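You operate a simulated robot arm through the tools that you are given. There is no shell and no other tool. Be economical: measure what you need, move in short steps, check, and stop when the job is done.

Carry out the task below with a simulated robot arm. There is one attempt and no reset: what you move stays moved.

JOB
Polish the tarnish patch off the round tray, then stand the red tag on it.
Fine: load the yellow pad at the polish tin; put the pad back. Set down upright: yellow pad, what you pick out. What is to be rubbed or washed off counts as gone when no trace of it is left.

Only the result counts: the job must be done as asked and must still hold three seconds after the hand-in. Knocking over, shifting, dropping, spilling or breaking anything else fails it.

ROBOT AND FRAMES
A 6-joint arm with a fingered hand, fixed in place. Base frame: the origin is at the foot of the arm, x ahead of it, y to its left, z up; the work surface is at about z = 76. Lengths are in cm, angles in degrees, forces in N, time in s.
With the tool pointing down near the work surface it reaches from about 34 to 82 cm from the base axis. Its first joint turns from -166.0 to 166.0 degrees. Payload 4 kg.
The tool frame sits at the grasp point between the pads (the TCP): z along the fingers, y along the line on which they close. The tips reach 2.6 cm beyond it. Largest opening 13.2 cm; the body of the gripper starts 7.3 cm behind the TCP. The gripper is a hand of 5 fingers: y runs from the thumb to the fingers, the wrist lies at [0, 0, -23.9] in the tool frame, and closing takes about 1.5 s.
Orientation is told as [roll, pitch, yaw] about the base's x, y, z axes, in that order, counted from this pose: with the fingers straight down and closing along the base's y, the tool's x points along the base's -x, its y along +y and its z along -z.

CONTROLS
- The arm moves only by the tool send_rows. Its argument "increments" is a list of rows, each a list of 2 entries, a list of its own where there are three numbers: the turn, a rotation vector about the base's x, y, z in degrees, then the shift along the base's x, y, z in m. In form: [[[ax, ay, az], [tx, ty, tz]], ...]. A call has 1 to 8 rows; each row is the pose to reach, as a shift and turn from the pose commanded when the call began. "fingers" is the gripper command, from -1 (shut) to 1 (fully open), values between in proportion, set as the call begins (left out, the last holds). Each row takes 0.2 s and may step no farther than 5 cm and 8.6 degrees from the row before; otherwise, or with a gripper value out of range, the whole call is refused. Where a pose cannot be reached the arm comes as near as it can. A force on the tool above 90 N (or 10 N above the force at the start of the call, whichever is more), or a blocked arm, ends the call early, and 0.2 s more pass. The fingers move at their own pace (about 4.5 cm/s each) and stop on an object; they squeeze with about 23 N. The grip force told is the motor's: it shows also when the fingers shut on nothing. Time passes only in rows, and 0.2 s behind the last, so rows that repeat a pose let the fingers close. The reply holds the time, the measured pose of the TCP, the force on the tool along the base axes, the opening and the grip force, in the units named above and with some noise, with the torque about the TCP (base axes, N m) and any sound that the robot's microphone picked up, and new pictures: "views" is both (left out), scene, wrist or none.
- Cameras (640 x 400 px; columns grow to the right, rows downward): "scene" is fixed at [5.01, -49.84, 153.61]; the picture's right is [0.88, -0.47, 0.00], its down [-0.28, -0.53, -0.80] and it looks along [0.38, 0.71, -0.60] (base axes); focal length 345 px, centre (320, 200). "wrist" rides on the gripper at [8.4, 0.2, -9.7] in the tool frame; the picture's right is [-0.02, 1.00, 0.00], its down [-0.75, -0.02, -0.66] and it looks along [-0.66, -0.01, 0.75] (tool axes); focal length 270 px, centre (320, 200). There is no depth. A picture from a camera that has moved, and an enlarged one, comes with that camera's place and axes in the base frame and with its lens.
- move_fingers(finger1, finger2, finger3, finger4, thumb_bend): sets how far each is bent, from 0 (flat) to 1 (curled in); at 0.3 the hand is open as for a grip, at 0.7 the pads meet at the TCP. One left out holds its place. A second passes; each finger stops where it meets its share of the squeeze, and holds until it gets a number again. A gripper value or a shape takes the hand back. It gives what a move gives, with no picture; readings hold the bend of each and the force on the fingers (four entries, about 0 where the hand has none), thumb and palm.
- hand_shape(shape): the hand has 5 fingers and takes this shape, open, in about a second: jaw (thumb against the fingers, like two jaws); tri (thumb and two fingers); tip (a fingertip pinch); poke (one finger out to press); point (the index stretched); flat (the hand flat); cup (the hand cupped); fist (a fist). The gripper value then closes the fingers along that shape, each until it touches; the sizes above hold for jaw. It gives what a move gives, with no picture.
- close_up(camera, box): a new picture of the part [left, top, right, bottom] of that camera's present view, enlarged. The clock stands still meanwhile.
- job_done(): hands the job in; it is judged then, once.

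Work in short steps. Places have to be worked out from the pictures, the camera data and where the tool is seen: move nearer, look again, correct. Check each grasp and each placing, and mend what went wrong. You have 120 turns and 200 pictures in all, those below and enlarged ones among them. Open the gripper and draw the arm clear of the work before you hand the job in, unless the task says otherwise; then end with one line.

The tools are called after "Call:" as a command line: name --argument value ..., lists and objects as JSON in quotes. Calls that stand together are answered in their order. send_rows: Moves the arm, as the interface text tells. Its arguments: {"type":"object","properties":{"increments":{"type":"array","items":{"type":"array"}},"fingers":{"type":"number"},"views":{"type":"string","enum":["both","scene","wrist","none"]}},"required":["increments"]} The other tools are called the same way: hand_shape (shape) gives the hand a shape; move_fingers (finger1, finger2, finger3, finger4, thumb_bend) moves the fingers one by one; close_up (camera, box) takes an enlarged picture of a part of a camera's view; job_done () hands the job in.

At the start:

```text
time: 0.0
eef_pos: [44.55, 26.89, 105.18]
tcp_rot: [0.0, 0.1, 0.0]
contact_force: [-0.7, 0.5, -0.2]
wrist_torque: [-0.04, 0.02, 0.02]
opening: 13.19
finger_force: 0.1
shape: jaw
bend: [0.3, 0.3, 0.3, 0.3, 0.3]
finger forces: [0.0, 0.0, 0.1, 0.0, 0.0, 0.0]
```

scene: 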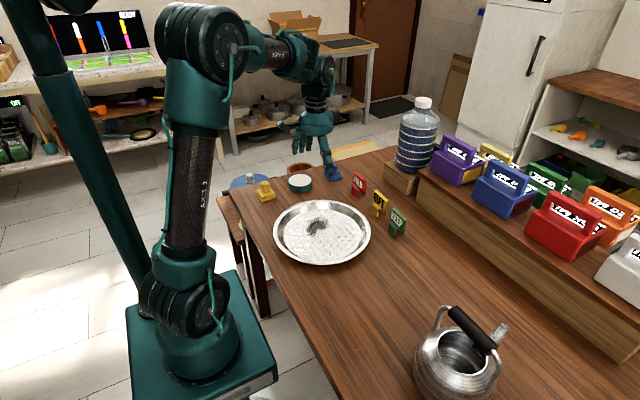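
wrist: 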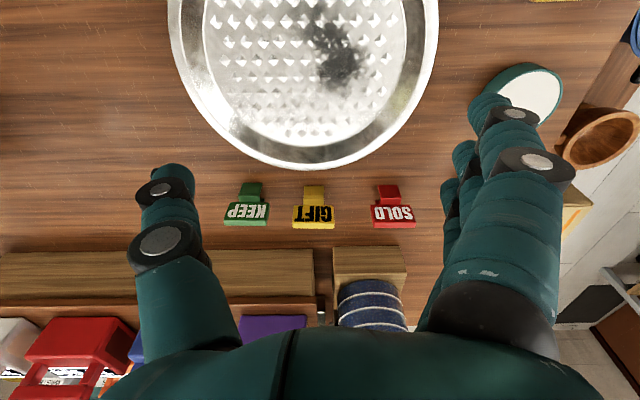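

I start by looking closely at the pad, tin, tray and tags before moving.

Call:
close_up --camera "scene" --box '[220, 150, 420, 275]'

Call:
close_up --camera "scene" --box '[240, 160, 330, 216]'

```text
3.20 times, centred on (320, 212) of scene
camera zoom: at [5.01, -49.84, 153.61], right [0.88, -0.47, 0.0], down [-0.28, -0.53, -0.8], along [0.38, 0.71, -0.6], focal length 1104 px, centre (320, 160)
```

zoom: 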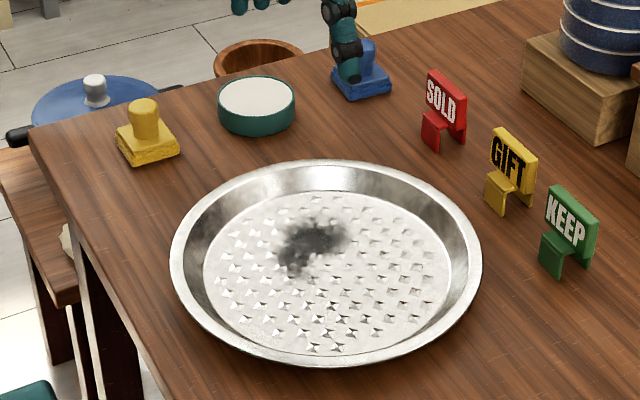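

```text
7.11 times, centred on (285, 188) of scene
camera zoom: at [5.01, -49.84, 153.61], right [0.88, -0.47, 0.0], down [-0.28, -0.53, -0.8], along [0.38, 0.71, -0.6], focal length 2452 px, centre (569, 285)
```

zoom: 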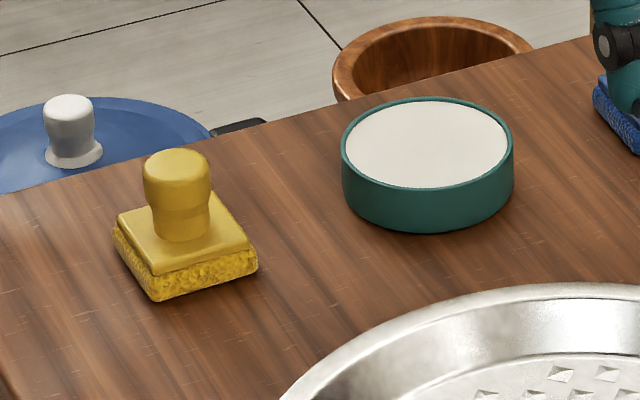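

The yellow pad has a round knob at about (37, 53), with its top near z 83. The tin is at about (50.6, 51.6). I move over the pad with the hand high and check from the wrist.

Call:
send_rows --increments '[[[0, 0, 0], [-0.012, 0.04, 0]], [[0, 0, 0], [-0.024, 0.08, 0]], [[0, 0, 0], [-0.036, 0.12, 0]], [[0, 0, 0], [-0.048, 0.16, 0]], [[0, 0, 0], [-0.06, 0.2, -0.02]], [[0, 0, 0], [-0.07, 0.235, -0.05]], [[0, 0, 0], [-0.0755, 0.261, -0.08]], [[0, 0, 0], [-0.0755, 0.261, -0.1]]]' --fingers 1

```text
time: 1.8
eef_pos: [36.99, 53.04, 95.4]
tcp_rot: [0.0, 0.0, 0.0]
contact_force: [0.1, 0.0, 0.8]
wrist_torque: [-0.03, 0.03, 0.01]
opening: 13.17
finger_force: 0.1
shape: jaw
bend: [0.3, 0.3, 0.3, 0.3, 0.3]
finger forces: [0.0, 0.1, 0.0, 0.0, 0.0, 0.0]
camera wrist: at [28.52, 53.23, 105.1], right [0.02, 1.0, 0.0], down [0.75, -0.02, 0.66], along [0.66, -0.01, -0.75], focal length 270 px, centre (320, 200)
```

scene: 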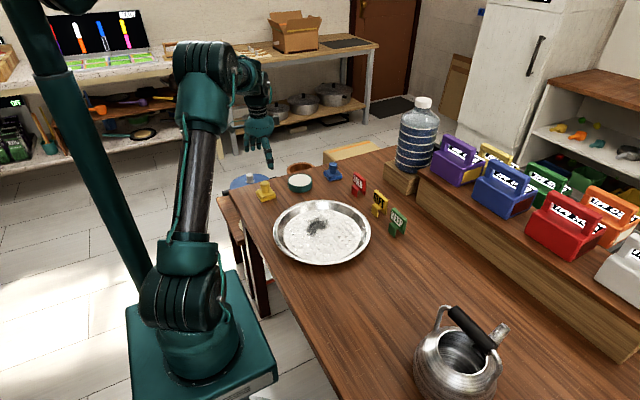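
wrist: 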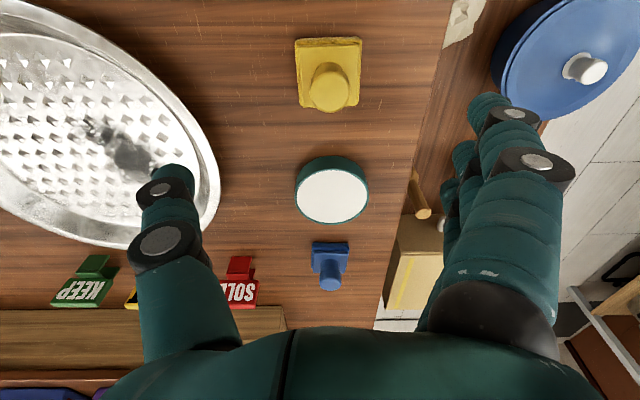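

The wrist view puts the knob at about (36.4, 53.9). I shift there, descend partway and look again.

Call:
send_rows --increments '[[[0, 0, 0], [-0.006, 0.008, -0.03]], [[0, 0, 0], [-0.006, 0.008, -0.06]], [[0, 0, 0], [-0.006, 0.008, -0.07]], [[0, 0, 0], [-0.006, 0.008, -0.07]]]' --fingers 1

Call:
close_up --camera "scene" --box '[220, 140, 330, 209]'

```text
time: 2.8
eef_pos: [36.47, 53.84, 88.16]
tcp_rot: [0.0, 0.0, 0.0]
contact_force: [-0.5, -0.7, 0.5]
wrist_torque: [0.0, 0.0, 0.0]
opening: 13.21
finger_force: 0.0
shape: jaw
bend: [0.3, 0.3, 0.3, 0.3, 0.3]
finger forces: [0.1, 0.0, 0.0, 0.0, 0.0, 0.0]
camera wrist: at [27.99, 54.0, 97.93], right [0.02, 1.0, 0.0], down [0.75, -0.02, 0.66], along [0.66, -0.01, -0.75], focal length 270 px, centre (320, 200)
```

scene: 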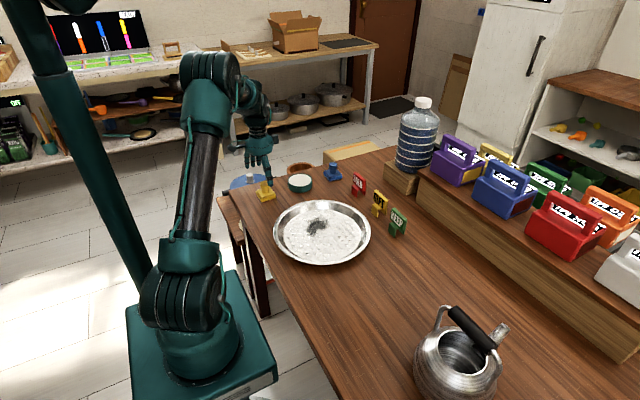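
wrist: 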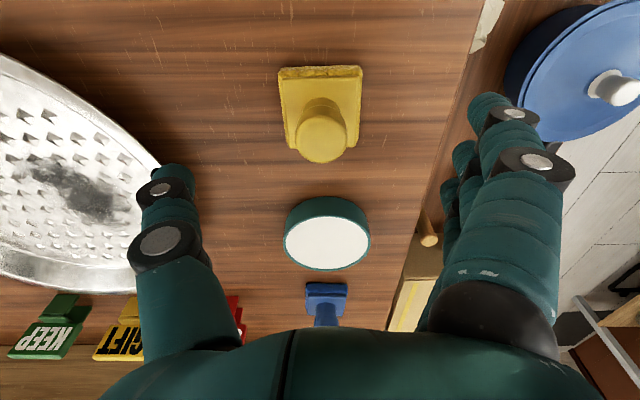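

```text
5.80 times, centred on (275, 174) of scene
camera zoom: at [5.01, -49.84, 153.61], right [0.88, -0.47, 0.0], down [-0.28, -0.53, -0.8], along [0.38, 0.71, -0.6], focal length 1999 px, centre (581, 348)
```

zoom: 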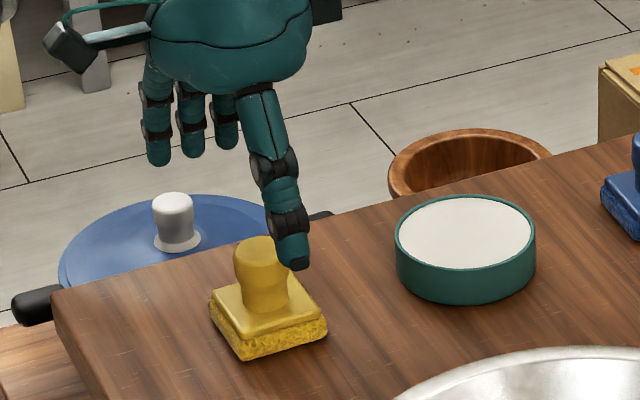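

The knob axis is at about (36.5, 54.0), with its top near z 82. I go down with the TCP to about 81 and then close.

Call:
send_rows --increments '[[[0, 0, 0], [0, 0.001, -0.03]], [[0, 0, 0], [0, 0.001, -0.06]], [[0, 0, 0], [0, 0.001, -0.07]], [[0, 0, 0], [0, 0.001, -0.07]]]' --fingers 1

Call:
close_up --camera "scene" --box '[220, 140, 330, 209]'

```text
time: 3.8
eef_pos: [36.27, 53.87, 81.12]
tcp_rot: [-0.1, 0.0, 0.1]
contact_force: [0.1, -0.2, -0.4]
wrist_torque: [0.03, 0.01, -0.01]
opening: 13.19
finger_force: 0.1
shape: jaw
bend: [0.3, 0.3, 0.3, 0.3, 0.3]
finger forces: [0.0, 0.0, 0.0, 0.0, 0.0, 0.0]
camera wrist: at [27.9, 54.0, 90.93], right [0.02, 1.0, 0.0], down [0.75, -0.02, 0.66], along [0.66, -0.01, -0.75], focal length 270 px, centre (320, 200)
```

scene: 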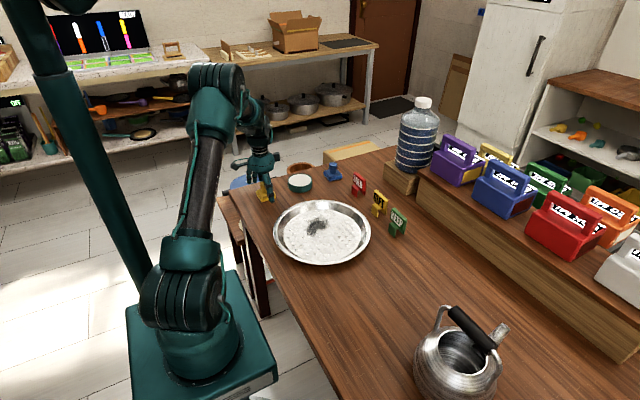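
wrist: 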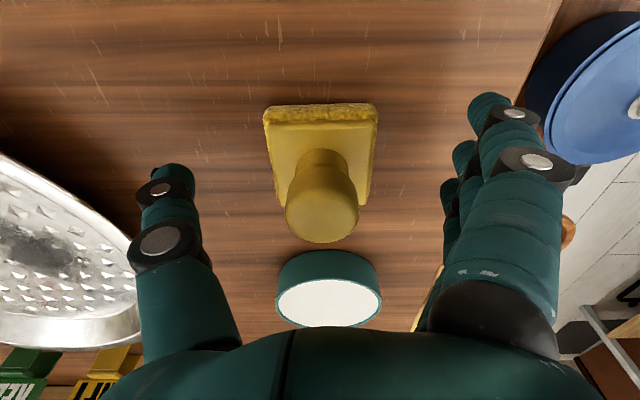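

```text
5.80 times, centred on (275, 174) of scene
camera zoom: at [5.01, -49.84, 153.61], right [0.88, -0.47, 0.0], down [-0.28, -0.53, -0.8], along [0.38, 0.71, -0.6], focal length 1999 px, centre (581, 348)
```

zoom: 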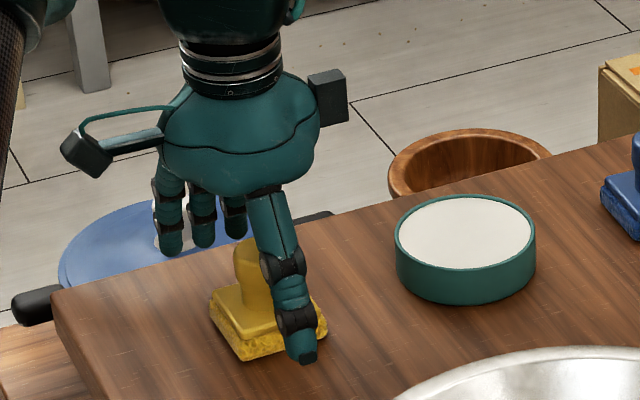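

The knob is between the thumb and fingers and centred. I close on it.

Call:
send_rows --increments '[[[0, 0, 0], [0, 0, 0]], [[0, 0, 0], [0, 0, 0]], [[0, 0, 0], [0, 0, 0]], [[0, 0, 0], [0, 0, 0]], [[0, 0, 0], [0, 0, 0]], [[0, 0, 0], [0, 0, 0]], [[0, 0, 0], [0, 0, 0]], [[0, 0, 0], [0, 0, 0]]]' --fingers -1

Call:
close_up --camera "scene" --box '[220, 140, 330, 209]'

```text
time: 5.6
eef_pos: [36.33, 53.81, 81.11]
tcp_rot: [0.0, 0.0, -0.1]
contact_force: [-0.4, -1.4, 1.7]
wrist_torque: [0.0, 0.02, 0.01]
opening: 1.57
finger_force: 12.3
shape: jaw
bend: [0.64, 0.72, 0.73, 0.64, 0.7]
finger forces: [0.0, 4.2, 4.3, 0.0, 9.3, 0.0]
camera wrist: at [27.9, 53.98, 90.94], right [0.02, 1.0, 0.0], down [0.75, -0.02, 0.66], along [0.66, -0.01, -0.75], focal length 270 px, centre (320, 200)
```

scene: 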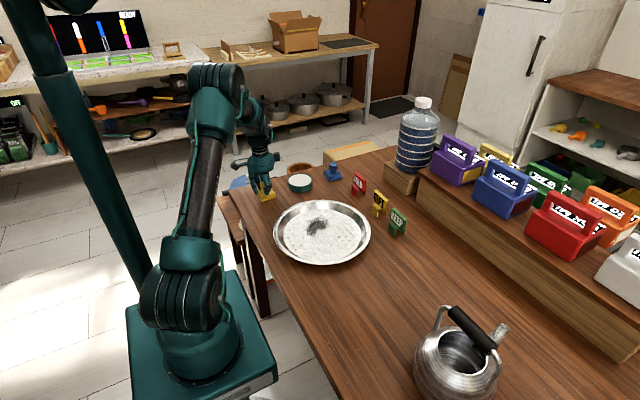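
wrist: 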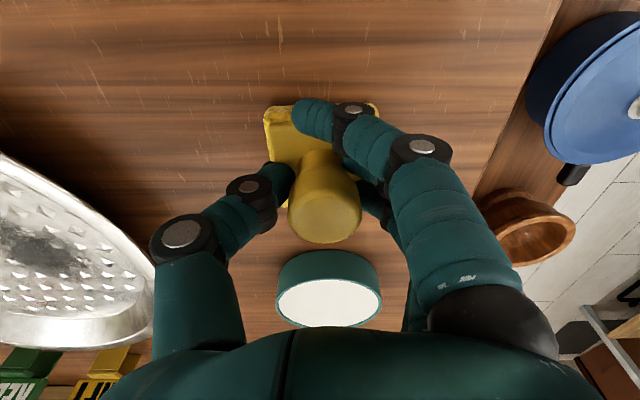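

```text
5.80 times, centred on (275, 174) of scene
camera zoom: at [5.01, -49.84, 153.61], right [0.88, -0.47, 0.0], down [-0.28, -0.53, -0.8], along [0.38, 0.71, -0.6], focal length 1999 px, centre (581, 348)
```

zoom: 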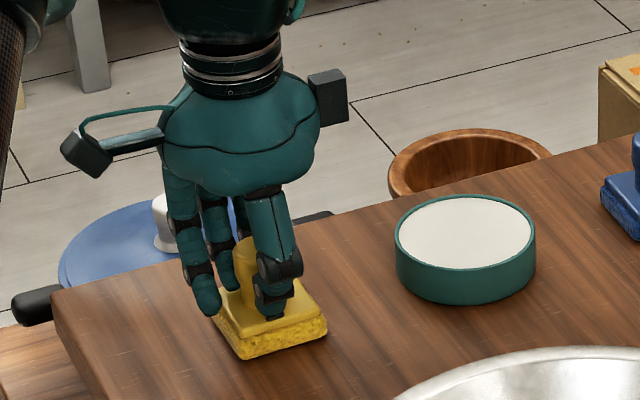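

Two fingers and the thumb hold the knob's waist. I lift straight up 9 cm and check the hold.

Call:
send_rows --increments '[[[0, 0, 0], [0, 0, 0.01]], [[0, 0, 0], [0, 0, 0.03]], [[0, 0, 0], [0, 0, 0.06]], [[0, 0, 0], [0, 0, 0.09]], [[0, 0, 0], [0, 0, 0.09]]]'

Call:
close_up --camera "scene" --box '[220, 140, 330, 209]'

```text
time: 6.8
eef_pos: [36.38, 53.75, 90.28]
tcp_rot: [0.1, 0.0, 0.0]
contact_force: [0.5, -0.9, -0.6]
wrist_torque: [-0.01, 0.02, -0.02]
opening: 1.35
finger_force: 23.0
shape: jaw
bend: [0.66, 0.71, 0.72, 0.66, 0.71]
finger forces: [0.0, 9.0, 9.1, 0.1, 18.0, 0.0]
camera wrist: at [27.95, 53.93, 99.97], right [0.02, 1.0, 0.0], down [0.75, -0.02, 0.66], along [0.66, -0.01, -0.75], focal length 270 px, centre (320, 200)
```

scene: 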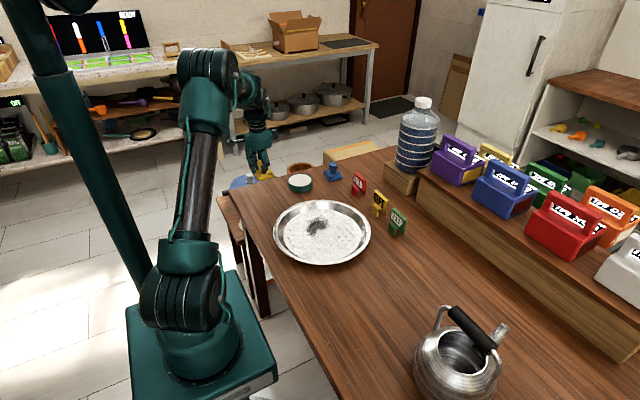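
wrist: 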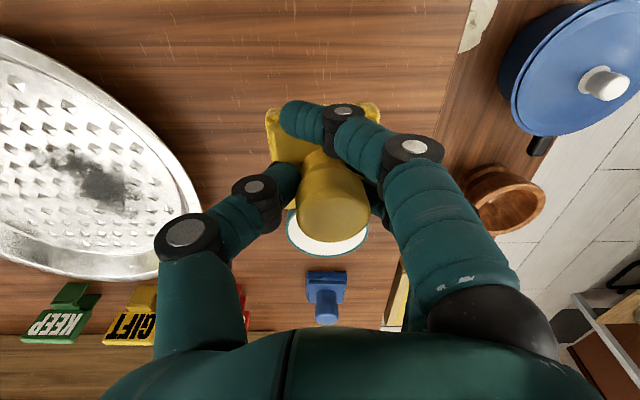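

```text
5.80 times, centred on (275, 174) of scene
camera zoom: at [5.01, -49.84, 153.61], right [0.88, -0.47, 0.0], down [-0.28, -0.53, -0.8], along [0.38, 0.71, -0.6], focal length 1999 px, centre (581, 348)
```

zoom: 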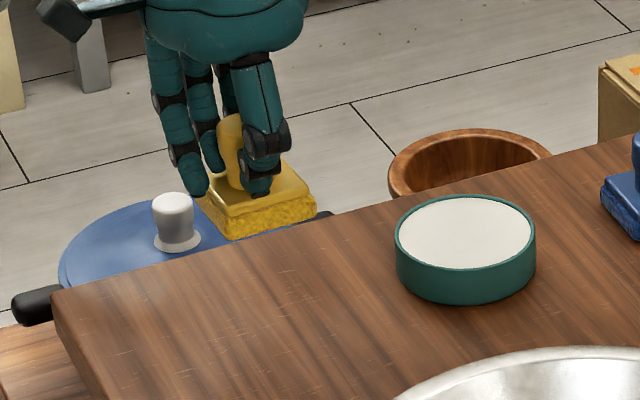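

The pad is held, tilted only about 5°. The tin is at about (50.3, 54.3) with its top near z 79.3, so I carry the pad over it and add a small roll to level it.

Call:
send_rows --increments '[[[1.5, 0, 0], [0.035, 0.001, 0]], [[3, 0, 0], [0.075, 0.002, 0]], [[5, 0, 0], [0.115, 0.003, 0]], [[5, 0, 0], [0.138, 0.003, -0.01]], [[5, 0, 0], [0.138, 0.003, -0.025]], [[5, 0, 0], [0.138, 0.003, -0.04]], [[5, 0, 0], [0.138, 0.003, -0.04]]]'

Call:
close_up --camera "scene" --box '[240, 140, 350, 209]'

```text
time: 8.4
eef_pos: [50.11, 54.2, 86.2]
tcp_rot: [5.0, 0.1, -0.1]
contact_force: [0.1, 0.4, -0.6]
wrist_torque: [0.0, -0.01, -0.02]
opening: 1.33
finger_force: 22.9
shape: jaw
bend: [0.66, 0.71, 0.72, 0.66, 0.71]
finger forces: [0.0, 9.1, 9.0, 0.0, 17.9, 0.0]
camera wrist: at [41.68, 53.44, 95.85], right [0.02, 1.0, 0.09], down [0.75, -0.07, 0.65], along [0.66, 0.05, -0.75], focal length 270 px, centre (320, 200)
```

scene: 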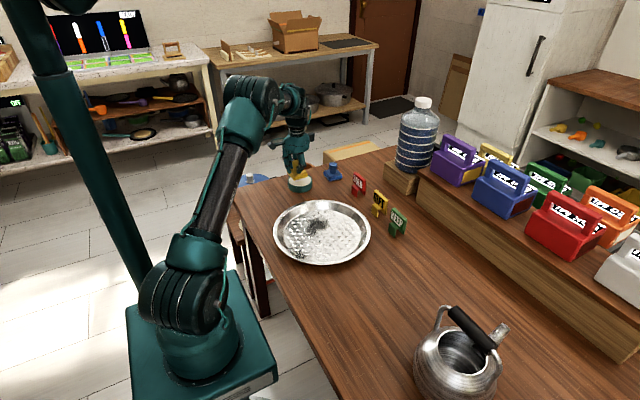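
wrist: 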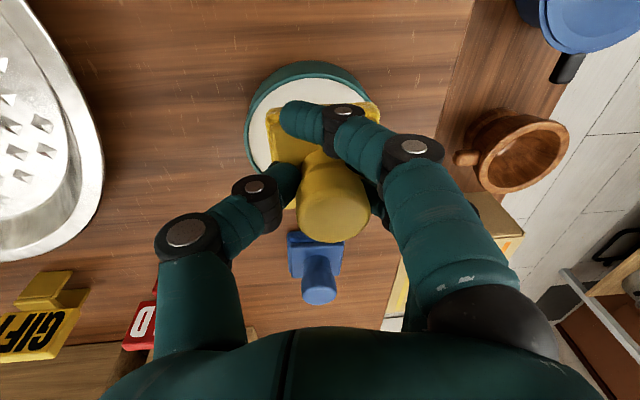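

```text
5.80 times, centred on (295, 174) of scene
camera zoom: at [5.01, -49.84, 153.61], right [0.88, -0.47, 0.0], down [-0.28, -0.53, -0.8], along [0.38, 0.71, -0.6], focal length 1999 px, centre (465, 348)
```

zoom: 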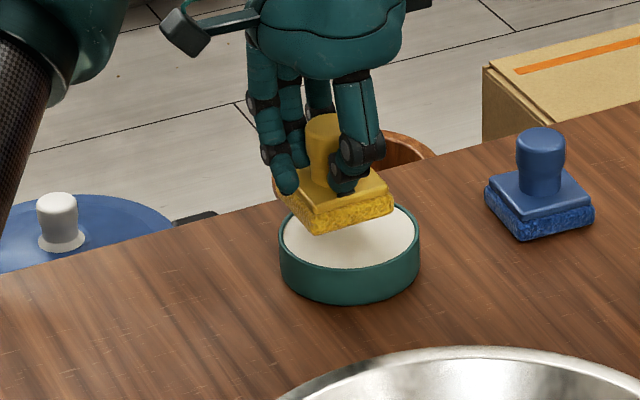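

The pad sits about 0.5 cm too far in +y relative to the tin. I correct that and lower gently toward contact.

Call:
send_rows --increments '[[[0, 0, 0], [0, -0.005, 0]], [[0, 0, 0], [0, -0.005, -0.008]], [[0, 0, 0], [0, -0.005, -0.013]], [[0, 0, 0], [0, -0.005, -0.015]], [[0, 0, 0], [0, -0.005, -0.017]]]'

Call:
close_up --camera "scene" --box '[240, 140, 350, 209]'

```text
time: 9.6
eef_pos: [50.15, 53.71, 84.54]
tcp_rot: [5.0, 0.0, 0.0]
contact_force: [-1.2, -0.5, 0.9]
wrist_torque: [-0.04, -0.03, 0.04]
opening: 1.35
finger_force: 23.1
shape: jaw
bend: [0.66, 0.71, 0.72, 0.66, 0.71]
finger forces: [0.0, 9.1, 9.0, 0.1, 18.0, 0.1]
camera wrist: at [41.71, 53.02, 94.13], right [0.02, 1.0, 0.09], down [0.75, -0.07, 0.65], along [0.66, 0.05, -0.75], focal length 270 px, centre (320, 200)
```

scene: 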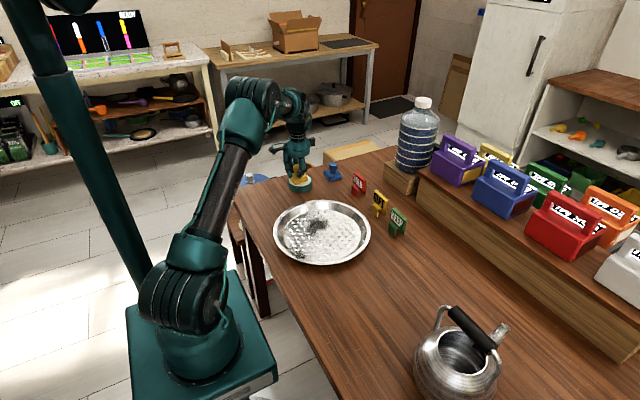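
wrist: 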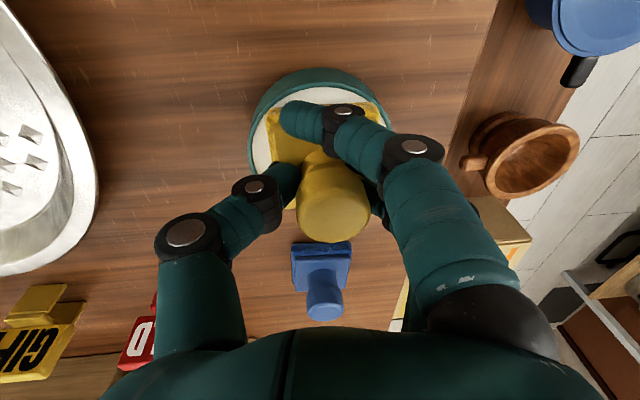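

```text
5.80 times, centred on (295, 174) of scene
camera zoom: at [5.01, -49.84, 153.61], right [0.88, -0.47, 0.0], down [-0.28, -0.53, -0.8], along [0.38, 0.71, -0.6], focal length 1999 px, centre (465, 348)
```

zoom: 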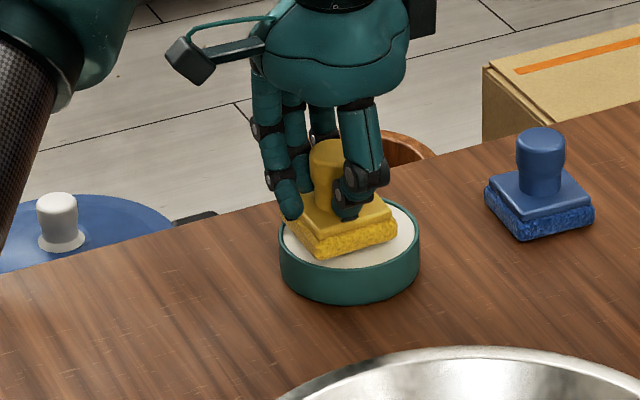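

The pad is well inside the tin and nearly touching. I lower in 2 mm steps until a few newtons show.

Call:
send_rows --increments '[[[0, 0, 0], [0, 0, -0.002]], [[0, 0, 0], [0, 0, -0.004]], [[0, 0, 0], [0, 0, -0.006]]]' --views "none"

```text
time: 10.4
eef_pos: [50.27, 53.74, 84.01]
tcp_rot: [5.2, -0.1, 0.0]
contact_force: [0.0, -1.6, 6.4]
wrist_torque: [-0.12, 0.06, 0.01]
opening: 1.38
finger_force: 23.6
shape: jaw
bend: [0.66, 0.71, 0.72, 0.66, 0.71]
finger forces: [0.1, 9.7, 9.4, 0.1, 23.7, 0.0]
```

Contact shows 6.4 N. I press 1 mm more, hold briefly, and look.

Call:
send_rows --increments '[[[0, 0, 0], [0, 0, -0.001]], [[0, 0, 0], [0, 0, -0.001]], [[0, 0, 0], [0, 0, -0.001]]]' --views "wrist"

Call:
close_up --camera "scene" --box '[240, 140, 350, 209]'

```text
time: 11.2
eef_pos: [50.14, 53.69, 83.95]
tcp_rot: [5.1, -0.1, 0.1]
contact_force: [-2.6, -5.9, 24.5]
wrist_torque: [-0.29, 0.07, 0.01]
opening: 1.44
finger_force: 22.7
shape: jaw
bend: [0.66, 0.71, 0.72, 0.66, 0.71]
finger forces: [0.1, 10.5, 9.6, 0.0, 36.7, 0.1]
camera wrist: at [41.72, 53.0, 93.63], right [0.02, 1.0, 0.09], down [0.75, -0.07, 0.66], along [0.66, 0.05, -0.75], focal length 270 px, centre (320, 200)
```

wrist: 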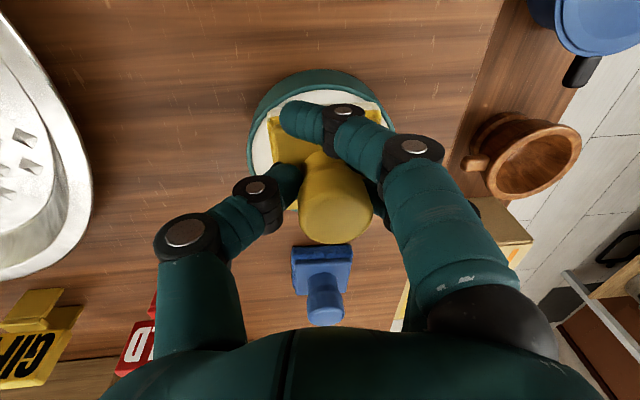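

```text
5.80 times, centred on (295, 174) of scene
camera zoom: at [5.01, -49.84, 153.61], right [0.88, -0.47, 0.0], down [-0.28, -0.53, -0.8], along [0.38, 0.71, -0.6], focal length 1999 px, centre (465, 348)
```

zoom: 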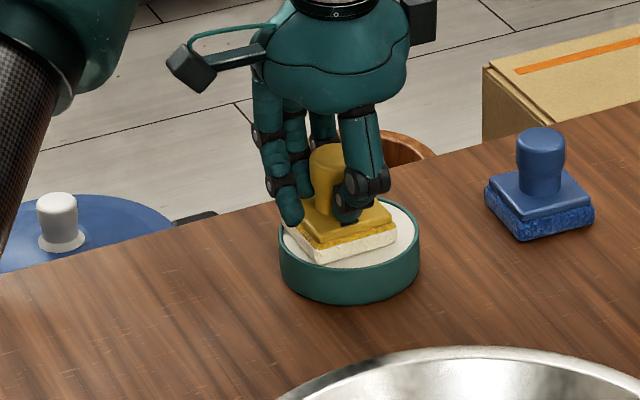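

The sponge has turned white, so it is loaded. I lift straight off the tin, checking that it stays put.

Call:
send_rows --increments '[[[0, 0, 0], [0, 0, 0.01]], [[0, 0, 0], [0, 0, 0.03]], [[0, 0, 0], [0, 0, 0.06]], [[0, 0, 0], [0, 0, 0.1]], [[0, 0, 0], [0, -0.04, 0.12]], [[0, 0, 0], [-0.02, -0.08, 0.12]], [[0, 0, 0], [-0.05, -0.12, 0.12]], [[0, 0, 0], [-0.05, -0.12, 0.12]]]'

Call:
close_up --camera "scene" --box '[240, 120, 400, 220]'

```text
time: 13.0
eef_pos: [45.11, 41.72, 96.06]
tcp_rot: [5.0, 0.0, 0.0]
contact_force: [-0.4, 0.3, -2.1]
wrist_torque: [0.0, 0.0, 0.02]
opening: 1.44
finger_force: 22.7
shape: jaw
bend: [0.66, 0.71, 0.72, 0.66, 0.71]
finger forces: [0.0, 9.4, 9.4, 0.0, 18.7, 0.0]
camera wrist: at [36.65, 41.05, 105.73], right [0.02, 1.0, 0.09], down [0.75, -0.07, 0.65], along [0.66, 0.05, -0.75], focal length 270 px, centre (320, 200)
```

scene: 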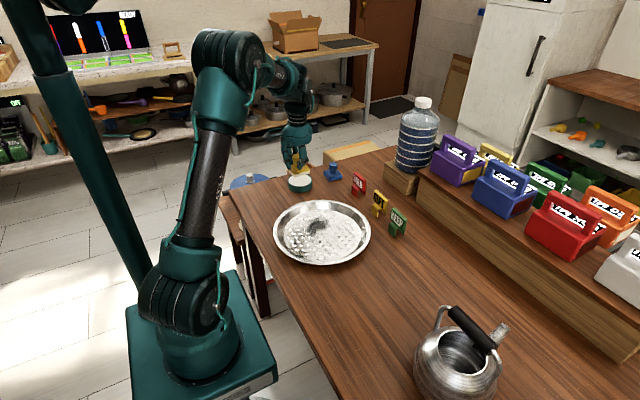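
wrist: 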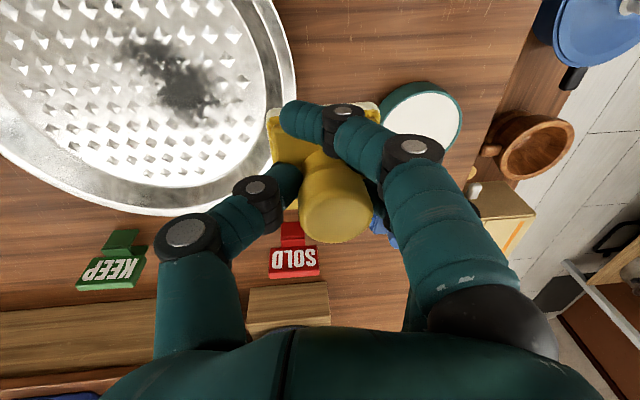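

```text
4.00 times, centred on (320, 170) of scene
camera zoom: at [5.01, -49.84, 153.61], right [0.88, -0.47, 0.0], down [-0.28, -0.53, -0.8], along [0.38, 0.71, -0.6], focal length 1379 px, centre (320, 320)
```

zoom: 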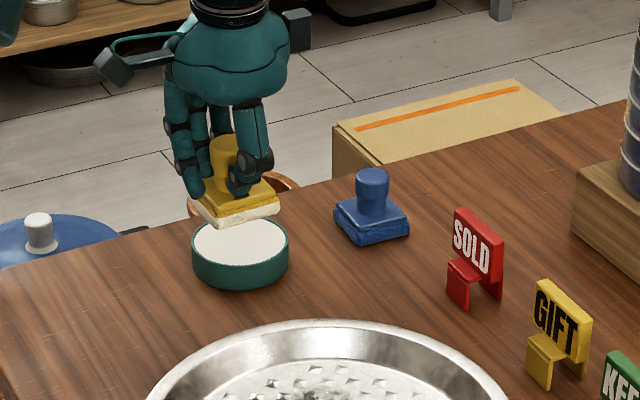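

The tin stayed in place and the pad is loaded and held. The tarnish is centred at about (44.6, 29.5), spanning roughly ±4 to 5 cm. I move above it.

Call:
send_rows --increments '[[[0, 0, 0], [-0.002, -0.04, 0]], [[0, 0, 0], [-0.004, -0.08, -0.01]], [[0, 0, 0], [-0.006, -0.122, -0.04]], [[0, 0, 0], [-0.006, -0.122, -0.08]], [[-1, 0, 0], [-0.006, -0.122, -0.12]], [[-1, 0, 0], [-0.006, -0.122, -0.13]], [[-1, 0, 0], [-0.006, -0.122, -0.13]]]'

Call:
close_up --camera "scene" --box '[240, 170, 400, 270]'

```text
refused: row 3 steps farther than a row can; nothing moved
```

```text
4.00 times, centred on (320, 220) of scene
camera zoom: at [5.01, -49.84, 153.61], right [0.88, -0.47, 0.0], down [-0.28, -0.53, -0.8], along [0.38, 0.71, -0.6], focal length 1379 px, centre (320, 120)
```

zoom: 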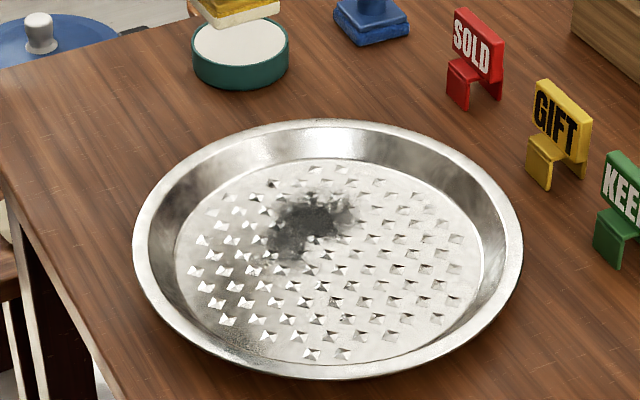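

One step was too long, so I resend with shorter rows.

Call:
send_rows --increments '[[[0, 0, 0], [-0.002, -0.04, 0]], [[0, 0, 0], [-0.004, -0.08, -0.01]], [[0, 0, 0], [-0.006, -0.115, -0.03]], [[0, 0, 0], [-0.006, -0.122, -0.07]], [[-1, 0, 0], [-0.006, -0.122, -0.11]], [[-1, 0, 0], [-0.006, -0.122, -0.13]], [[-1, 0, 0], [-0.006, -0.122, -0.13]]]'

Call:
close_up --camera "scene" --box '[240, 170, 400, 270]'

```text
time: 14.6
eef_pos: [44.54, 29.65, 82.83]
tcp_rot: [4.0, 0.0, -0.1]
contact_force: [0.2, -0.3, -0.7]
wrist_torque: [-0.01, -0.01, -0.01]
opening: 1.38
finger_force: 22.4
shape: jaw
bend: [0.66, 0.71, 0.72, 0.66, 0.71]
finger forces: [0.1, 9.5, 9.7, 0.0, 18.4, 0.1]
camera wrist: at [36.09, 29.09, 92.51], right [0.02, 1.0, 0.07], down [0.75, -0.06, 0.66], along [0.66, 0.04, -0.75], focal length 270 px, centre (320, 200)
```

scene: 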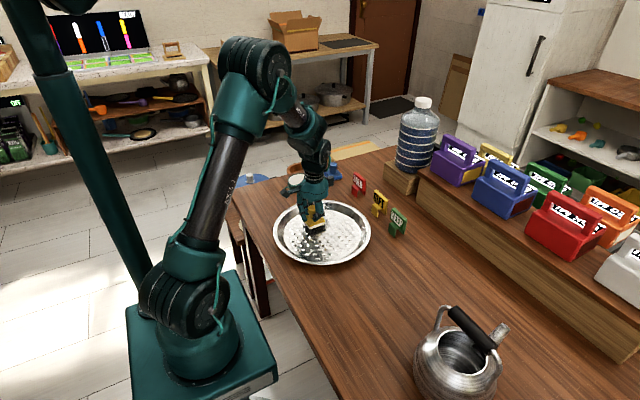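
wrist: 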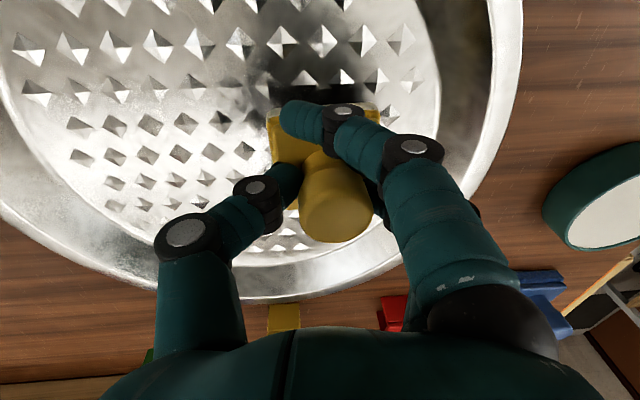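

```text
4.00 times, centred on (320, 220) of scene
camera zoom: at [5.01, -49.84, 153.61], right [0.88, -0.47, 0.0], down [-0.28, -0.53, -0.8], along [0.38, 0.71, -0.6], focal length 1379 px, centre (320, 120)
```

zoom: 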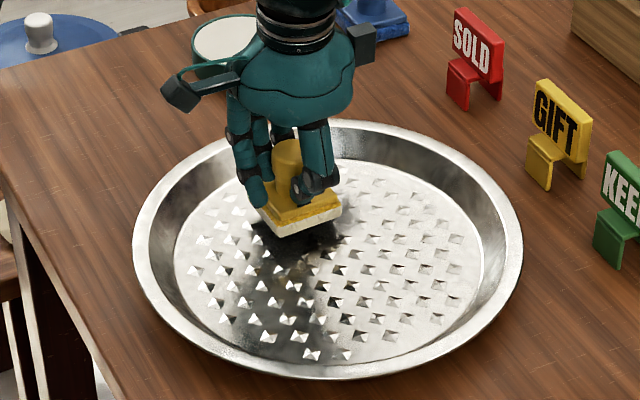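

The pad hovers over the patch with tray reflections around it. I lower in small steps to contact.

Call:
send_rows --increments '[[[0, 0, 0], [0, 0, -0.003]], [[0, 0, 0], [0, 0, -0.006]], [[0, 0, 0], [0, 0, -0.008]], [[0, 0, 0], [0, 0, -0.008]]]' --views "none"

```text
time: 15.6
eef_pos: [44.64, 29.61, 82.04]
tcp_rot: [4.1, 0.0, 0.1]
contact_force: [-0.7, 0.0, -0.4]
wrist_torque: [-0.02, 0.02, -0.01]
opening: 1.41
finger_force: 23.4
shape: jaw
bend: [0.66, 0.71, 0.72, 0.66, 0.71]
finger forces: [0.1, 9.4, 9.7, 0.0, 18.4, 0.1]
```

No contact yet, so I go 3 mm further.

Call:
send_rows --increments '[[[0, 0, 0], [0, 0, -0.001]], [[0, 0, 0], [0, 0, -0.002]], [[0, 0, 0], [0, 0, -0.003]], [[0, 0, 0], [0, 0, -0.003]]]' --views "none"

```text
time: 16.6
eef_pos: [44.6, 29.47, 81.74]
tcp_rot: [3.9, 0.0, 0.0]
contact_force: [0.3, -0.5, 1.9]
wrist_torque: [0.07, 0.0, 0.0]
opening: 1.41
finger_force: 22.5
shape: jaw
bend: [0.66, 0.71, 0.72, 0.66, 0.71]
finger forces: [0.0, 9.3, 9.6, 0.0, 18.3, 0.0]
```

Light contact begins. I press 1.5 mm more and check the force before rubbing.

Call:
send_rows --increments '[[[0, 0, 0], [0, 0, -0.001]], [[0, 0, 0], [0, 0, -0.0015]], [[0, 0, 0], [0, 0, -0.0015]]]' --views "none"

```text
time: 17.4
eef_pos: [44.57, 29.53, 81.74]
tcp_rot: [4.0, 0.0, 0.0]
contact_force: [-2.3, -4.2, 10.1]
wrist_torque: [0.08, 0.02, -0.02]
opening: 1.43
finger_force: 23.1
shape: jaw
bend: [0.66, 0.71, 0.72, 0.66, 0.71]
finger forces: [0.1, 9.8, 9.2, 0.0, 23.6, 0.0]
```

10 N is a suitable pressure. I make a test stroke along x and look at the tray.

Call:
send_rows --increments '[[[0, 0, 0], [0.01, 0, 0]], [[0, 0, 0], [0.02, 0, 0]], [[0, 0, 0], [0.01, 0, 0]], [[0, 0, 0], [0, 0, 0]], [[0, 0, 0], [-0.01, 0, 0]], [[0, 0, 0], [-0.02, 0, 0]], [[0, 0, 0], [-0.01, 0, 0]], [[0, 0, 0], [0, 0, 0]]]' --views "none"

Call:
close_up --camera "scene" --box '[240, 170, 400, 270]'

```text
time: 19.2
eef_pos: [44.57, 29.66, 81.7]
tcp_rot: [3.9, 0.1, 0.0]
contact_force: [-6.2, 0.6, 12.1]
wrist_torque: [0.1, 0.13, 0.06]
opening: 1.43
finger_force: 23.0
shape: jaw
bend: [0.66, 0.71, 0.72, 0.66, 0.71]
finger forces: [0.0, 12.5, 9.9, 0.0, 22.6, 0.1]
```

```text
4.00 times, centred on (320, 220) of scene
camera zoom: at [5.01, -49.84, 153.61], right [0.88, -0.47, 0.0], down [-0.28, -0.53, -0.8], along [0.38, 0.71, -0.6], focal length 1379 px, centre (320, 120)
```

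zoom: 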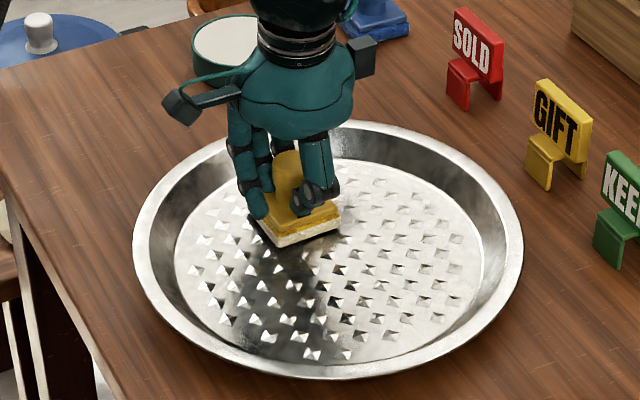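

The tray has not moved. Now I rub systematically, with ±3 cm strokes in x at several y lines, starting on the −y side.

Call:
send_rows --increments '[[[0, 0, 0], [0.015, -0.01, 0]], [[0, 0, 0], [0.03, -0.01, 0]], [[0, 0, 0], [0.015, -0.015, 0]], [[0, 0, 0], [0, -0.02, 0]], [[0, 0, 0], [-0.015, -0.02, 0]], [[0, 0, 0], [-0.03, -0.02, 0]], [[0, 0, 0], [-0.015, -0.025, 0]], [[0, 0, 0], [0, -0.03, 0]]]' --views "none"

Call:
send_rows --increments '[[[0, 0, 0], [0.015, 0, 0]], [[0, 0, 0], [0.03, 0, 0]], [[0, 0, 0], [0.015, -0.01, 0]], [[0, 0, 0], [0, -0.01, 0]], [[0, 0, 0], [-0.015, -0.01, 0]], [[0, 0, 0], [-0.03, -0.01, 0]], [[0, 0, 0], [-0.03, 0.01, 0]], [[0, 0, 0], [-0.03, 0.03, 0]]]' --views "none"

Call:
close_up --camera "scene" --box '[240, 170, 400, 270]'

```text
time: 21.0
eef_pos: [44.64, 26.54, 81.71]
tcp_rot: [4.0, 0.0, -0.1]
contact_force: [-2.2, 0.2, 2.1]
wrist_torque: [0.06, 0.05, 0.06]
opening: 1.41
finger_force: 23.0
shape: jaw
bend: [0.66, 0.71, 0.72, 0.66, 0.71]
finger forces: [0.1, 10.7, 9.6, 0.0, 17.6, 0.0]
```

```text
time: 22.8
eef_pos: [41.71, 29.47, 81.55]
tcp_rot: [4.0, -0.1, -0.1]
contact_force: [0.6, -6.1, 12.9]
wrist_torque: [-0.13, 0.0, 0.01]
opening: 1.43
finger_force: 22.6
shape: jaw
bend: [0.66, 0.71, 0.72, 0.66, 0.71]
finger forces: [0.0, 9.6, 9.4, 0.0, 29.1, 0.0]
```

```text
4.00 times, centred on (320, 220) of scene
camera zoom: at [5.01, -49.84, 153.61], right [0.88, -0.47, 0.0], down [-0.28, -0.53, -0.8], along [0.38, 0.71, -0.6], focal length 1379 px, centre (320, 120)
```

zoom: 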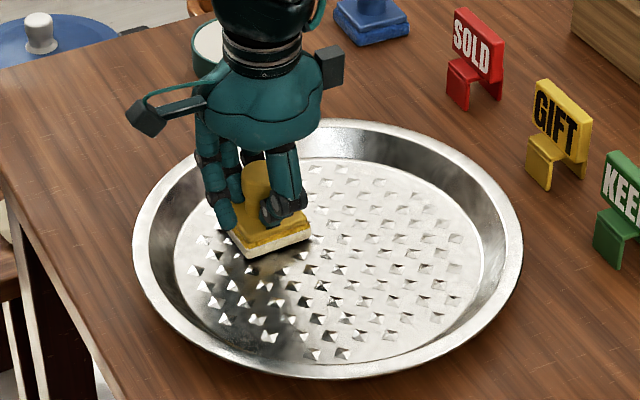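

The tray is still in place and the area already looks cleaner. Next I rub the +y half.

Call:
send_rows --increments '[[[0, 0, 0], [0.015, 0.01, 0]], [[0, 0, 0], [0.03, 0.01, 0]], [[0, 0, 0], [0.045, 0.01, 0]], [[0, 0, 0], [0.06, 0.01, 0]], [[0, 0, 0], [0.06, 0.025, 0]], [[0, 0, 0], [0.045, 0.025, 0]], [[0, 0, 0], [0.03, 0.025, 0]], [[0, 0, 0], [0.015, 0.025, 0]]]' --views "none"

Call:
send_rows --increments '[[[0, 0, 0], [-0.015, 0, 0]], [[0, 0, 0], [0, 0.015, 0]], [[0, 0, 0], [0.015, 0.015, 0]], [[0, 0, 0], [0.03, 0.015, 0]], [[0, 0, 0], [0.045, 0.01, 0]], [[0, 0, 0], [0.03, -0.01, 0]], [[0, 0, 0], [0.015, -0.02, 0]], [[0, 0, 0], [0.01, -0.03, 0]]]' --views "none"

Call:
send_rows --increments '[[[0, 0, 0], [0.01, 0, 0.002]], [[0, 0, 0], [0.01, 0, 0.02]], [[0, 0, 0], [0.01, 0, 0.06]], [[0, 0, 0], [0, 0.04, 0.08]], [[0, 0, 0], [-0.03, 0.08, 0.1]], [[0, 0, 0], [-0.05, 0.12, 0.12]], [[0, 0, 0], [-0.05, 0.14, 0.13]], [[0, 0, 0], [-0.05, 0.14, 0.13]]]' --views "wrist"

Call:
close_up --camera "scene" --box '[240, 170, 400, 270]'

```text
time: 24.6
eef_pos: [43.2, 32.03, 81.55]
tcp_rot: [4.0, 0.0, 0.0]
contact_force: [6.5, 0.4, 14.1]
wrist_torque: [0.12, -0.11, -0.05]
opening: 1.49
finger_force: 22.7
shape: jaw
bend: [0.66, 0.72, 0.72, 0.66, 0.72]
finger forces: [0.0, 11.5, 11.5, 0.1, 25.1, 0.0]
```

```text
time: 26.4
eef_pos: [44.15, 29.05, 81.59]
tcp_rot: [4.1, 0.0, 0.0]
contact_force: [-0.1, 0.9, 1.5]
wrist_torque: [0.11, -0.03, -0.01]
opening: 1.45
finger_force: 22.5
shape: jaw
bend: [0.66, 0.71, 0.72, 0.66, 0.72]
finger forces: [0.0, 10.3, 10.4, 0.1, 18.3, 0.0]
```

```text
refused: row 5 steps farther than a row can; nothing moved
```

```text
4.00 times, centred on (320, 220) of scene
camera zoom: at [5.01, -49.84, 153.61], right [0.88, -0.47, 0.0], down [-0.28, -0.53, -0.8], along [0.38, 0.71, -0.6], focal length 1379 px, centre (320, 120)
```

zoom: 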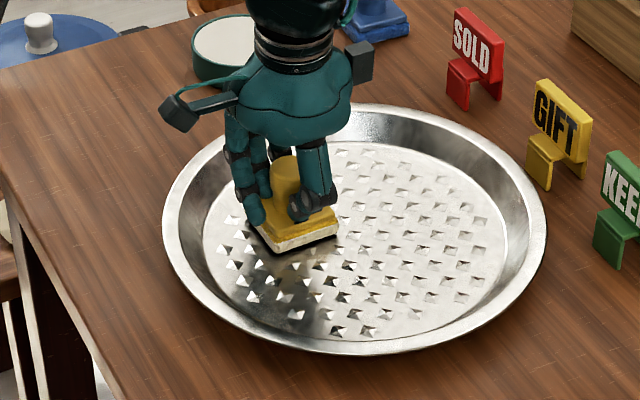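

The tray slid about 3 cm (+x, +y) during the last strokes. I lift clear first to inspect the patch and the tray before putting it right.

Call:
send_rows --increments '[[[0, 0, 0], [0, 0, 0.005]], [[0, 0, 0], [0, 0, 0.03]], [[0, 0, 0], [0, 0, 0.07]], [[0, 0, 0], [0, 0.035, 0.09]], [[0, 0, 0], [-0.02, 0.07, 0.11]], [[0, 0, 0], [-0.035, 0.11, 0.12]], [[0, 0, 0], [-0.045, 0.14, 0.13]], [[0, 0, 0], [-0.045, 0.14, 0.13]]]' --views "wrist"

Call:
close_up --camera "scene" --box '[240, 170, 400, 270]'

```text
time: 28.2
eef_pos: [39.7, 43.05, 94.63]
tcp_rot: [4.0, 0.1, 0.0]
contact_force: [0.3, -0.7, -0.6]
wrist_torque: [0.01, -0.05, 0.01]
opening: 1.43
finger_force: 22.8
shape: jaw
bend: [0.66, 0.71, 0.72, 0.66, 0.72]
finger forces: [0.0, 9.6, 9.9, 0.0, 18.1, 0.0]
camera wrist: at [31.17, 42.51, 104.39], right [0.02, 1.0, 0.07], down [0.75, -0.06, 0.66], along [0.66, 0.04, -0.75], focal length 270 px, centre (320, 200)
```

wrist: 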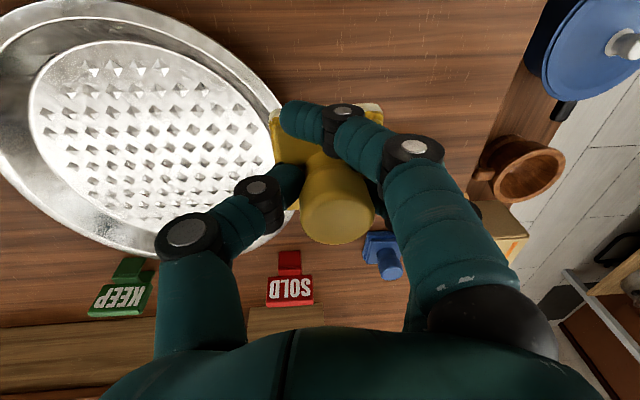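

```text
4.00 times, centred on (320, 220) of scene
camera zoom: at [5.01, -49.84, 153.61], right [0.88, -0.47, 0.0], down [-0.28, -0.53, -0.8], along [0.38, 0.71, -0.6], focal length 1379 px, centre (320, 120)
```

zoom: 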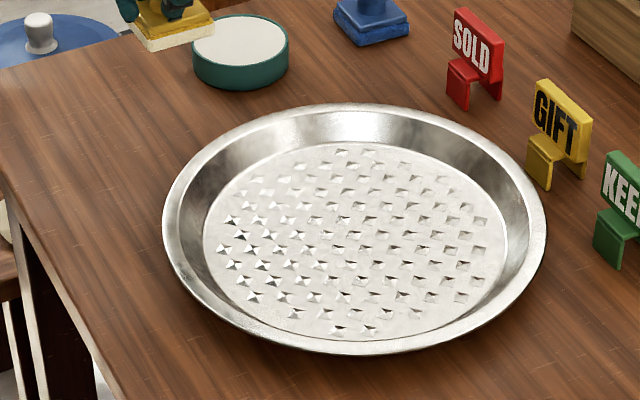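

The tarnish appears gone. I zoom in for any faint trace.

Call:
close_up --camera "scene" --box '[286, 200, 356, 244]'

Call:
close_up --camera "wrist" --box '[0, 0, 300, 188]'

```text
9.09 times, centred on (321, 222) of scene
camera zoom: at [5.01, -49.84, 153.61], right [0.88, -0.47, 0.0], down [-0.28, -0.53, -0.8], along [0.38, 0.71, -0.6], focal length 3135 px, centre (311, 0)
```

zoom: 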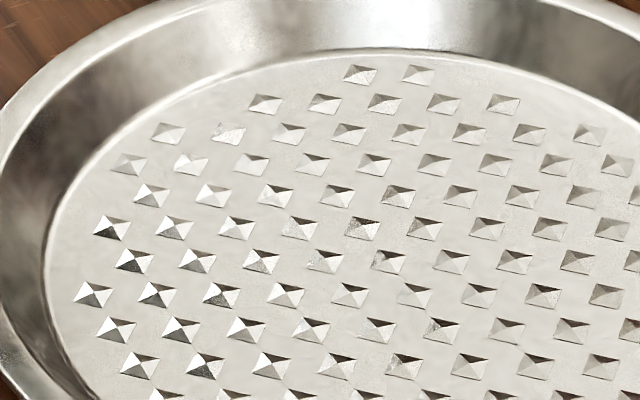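

```text
2.13 times, centred on (150, 94) of wrist
camera zoom: at [31.17, 42.51, 104.39], right [0.02, 1.0, 0.07], down [0.75, -0.06, 0.66], along [0.66, 0.04, -0.75], focal length 575 px, centre (682, 426)
```

zoom: 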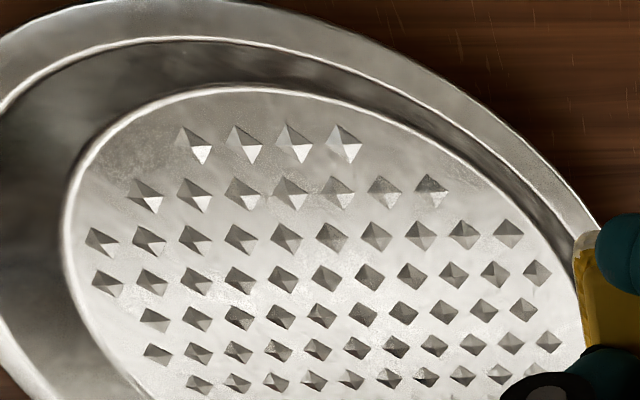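

I zoom harder on the former patch area, since a few pyramids looked speckled.

Call:
close_up --camera "scene" --box '[306, 206, 342, 229]'

Call:
close_up --camera "scene" --box '[336, 218, 372, 241]'

```text
16.00 times, centred on (324, 218) of scene
camera zoom: at [5.01, -49.84, 153.61], right [0.88, -0.47, 0.0], down [-0.28, -0.53, -0.8], along [0.38, 0.71, -0.6], focal length 5518 px, centre (256, -80)
```

zoom: 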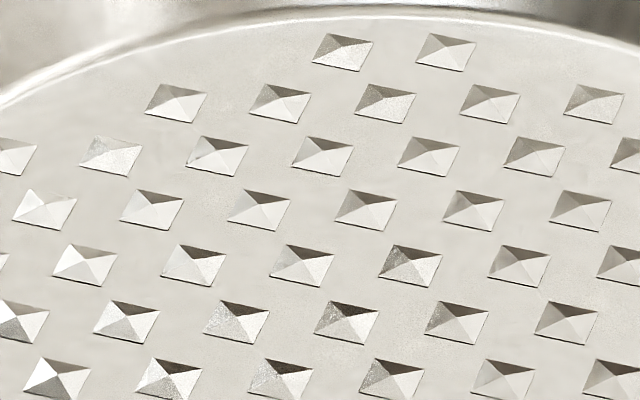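

```text
16.00 times, centred on (354, 230) of scene
camera zoom: at [5.01, -49.84, 153.61], right [0.88, -0.47, 0.0], down [-0.28, -0.53, -0.8], along [0.38, 0.71, -0.6], focal length 5518 px, centre (-224, -272)
```

zoom: 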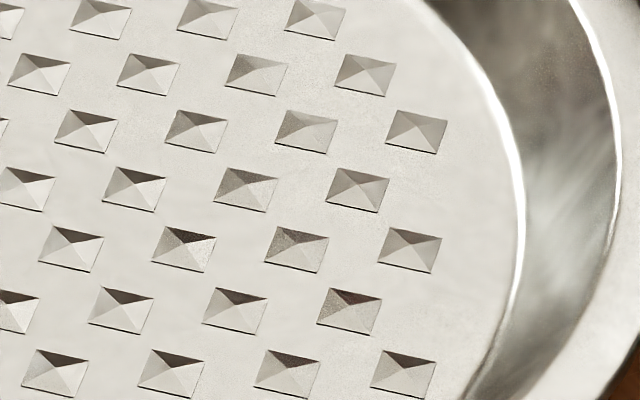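

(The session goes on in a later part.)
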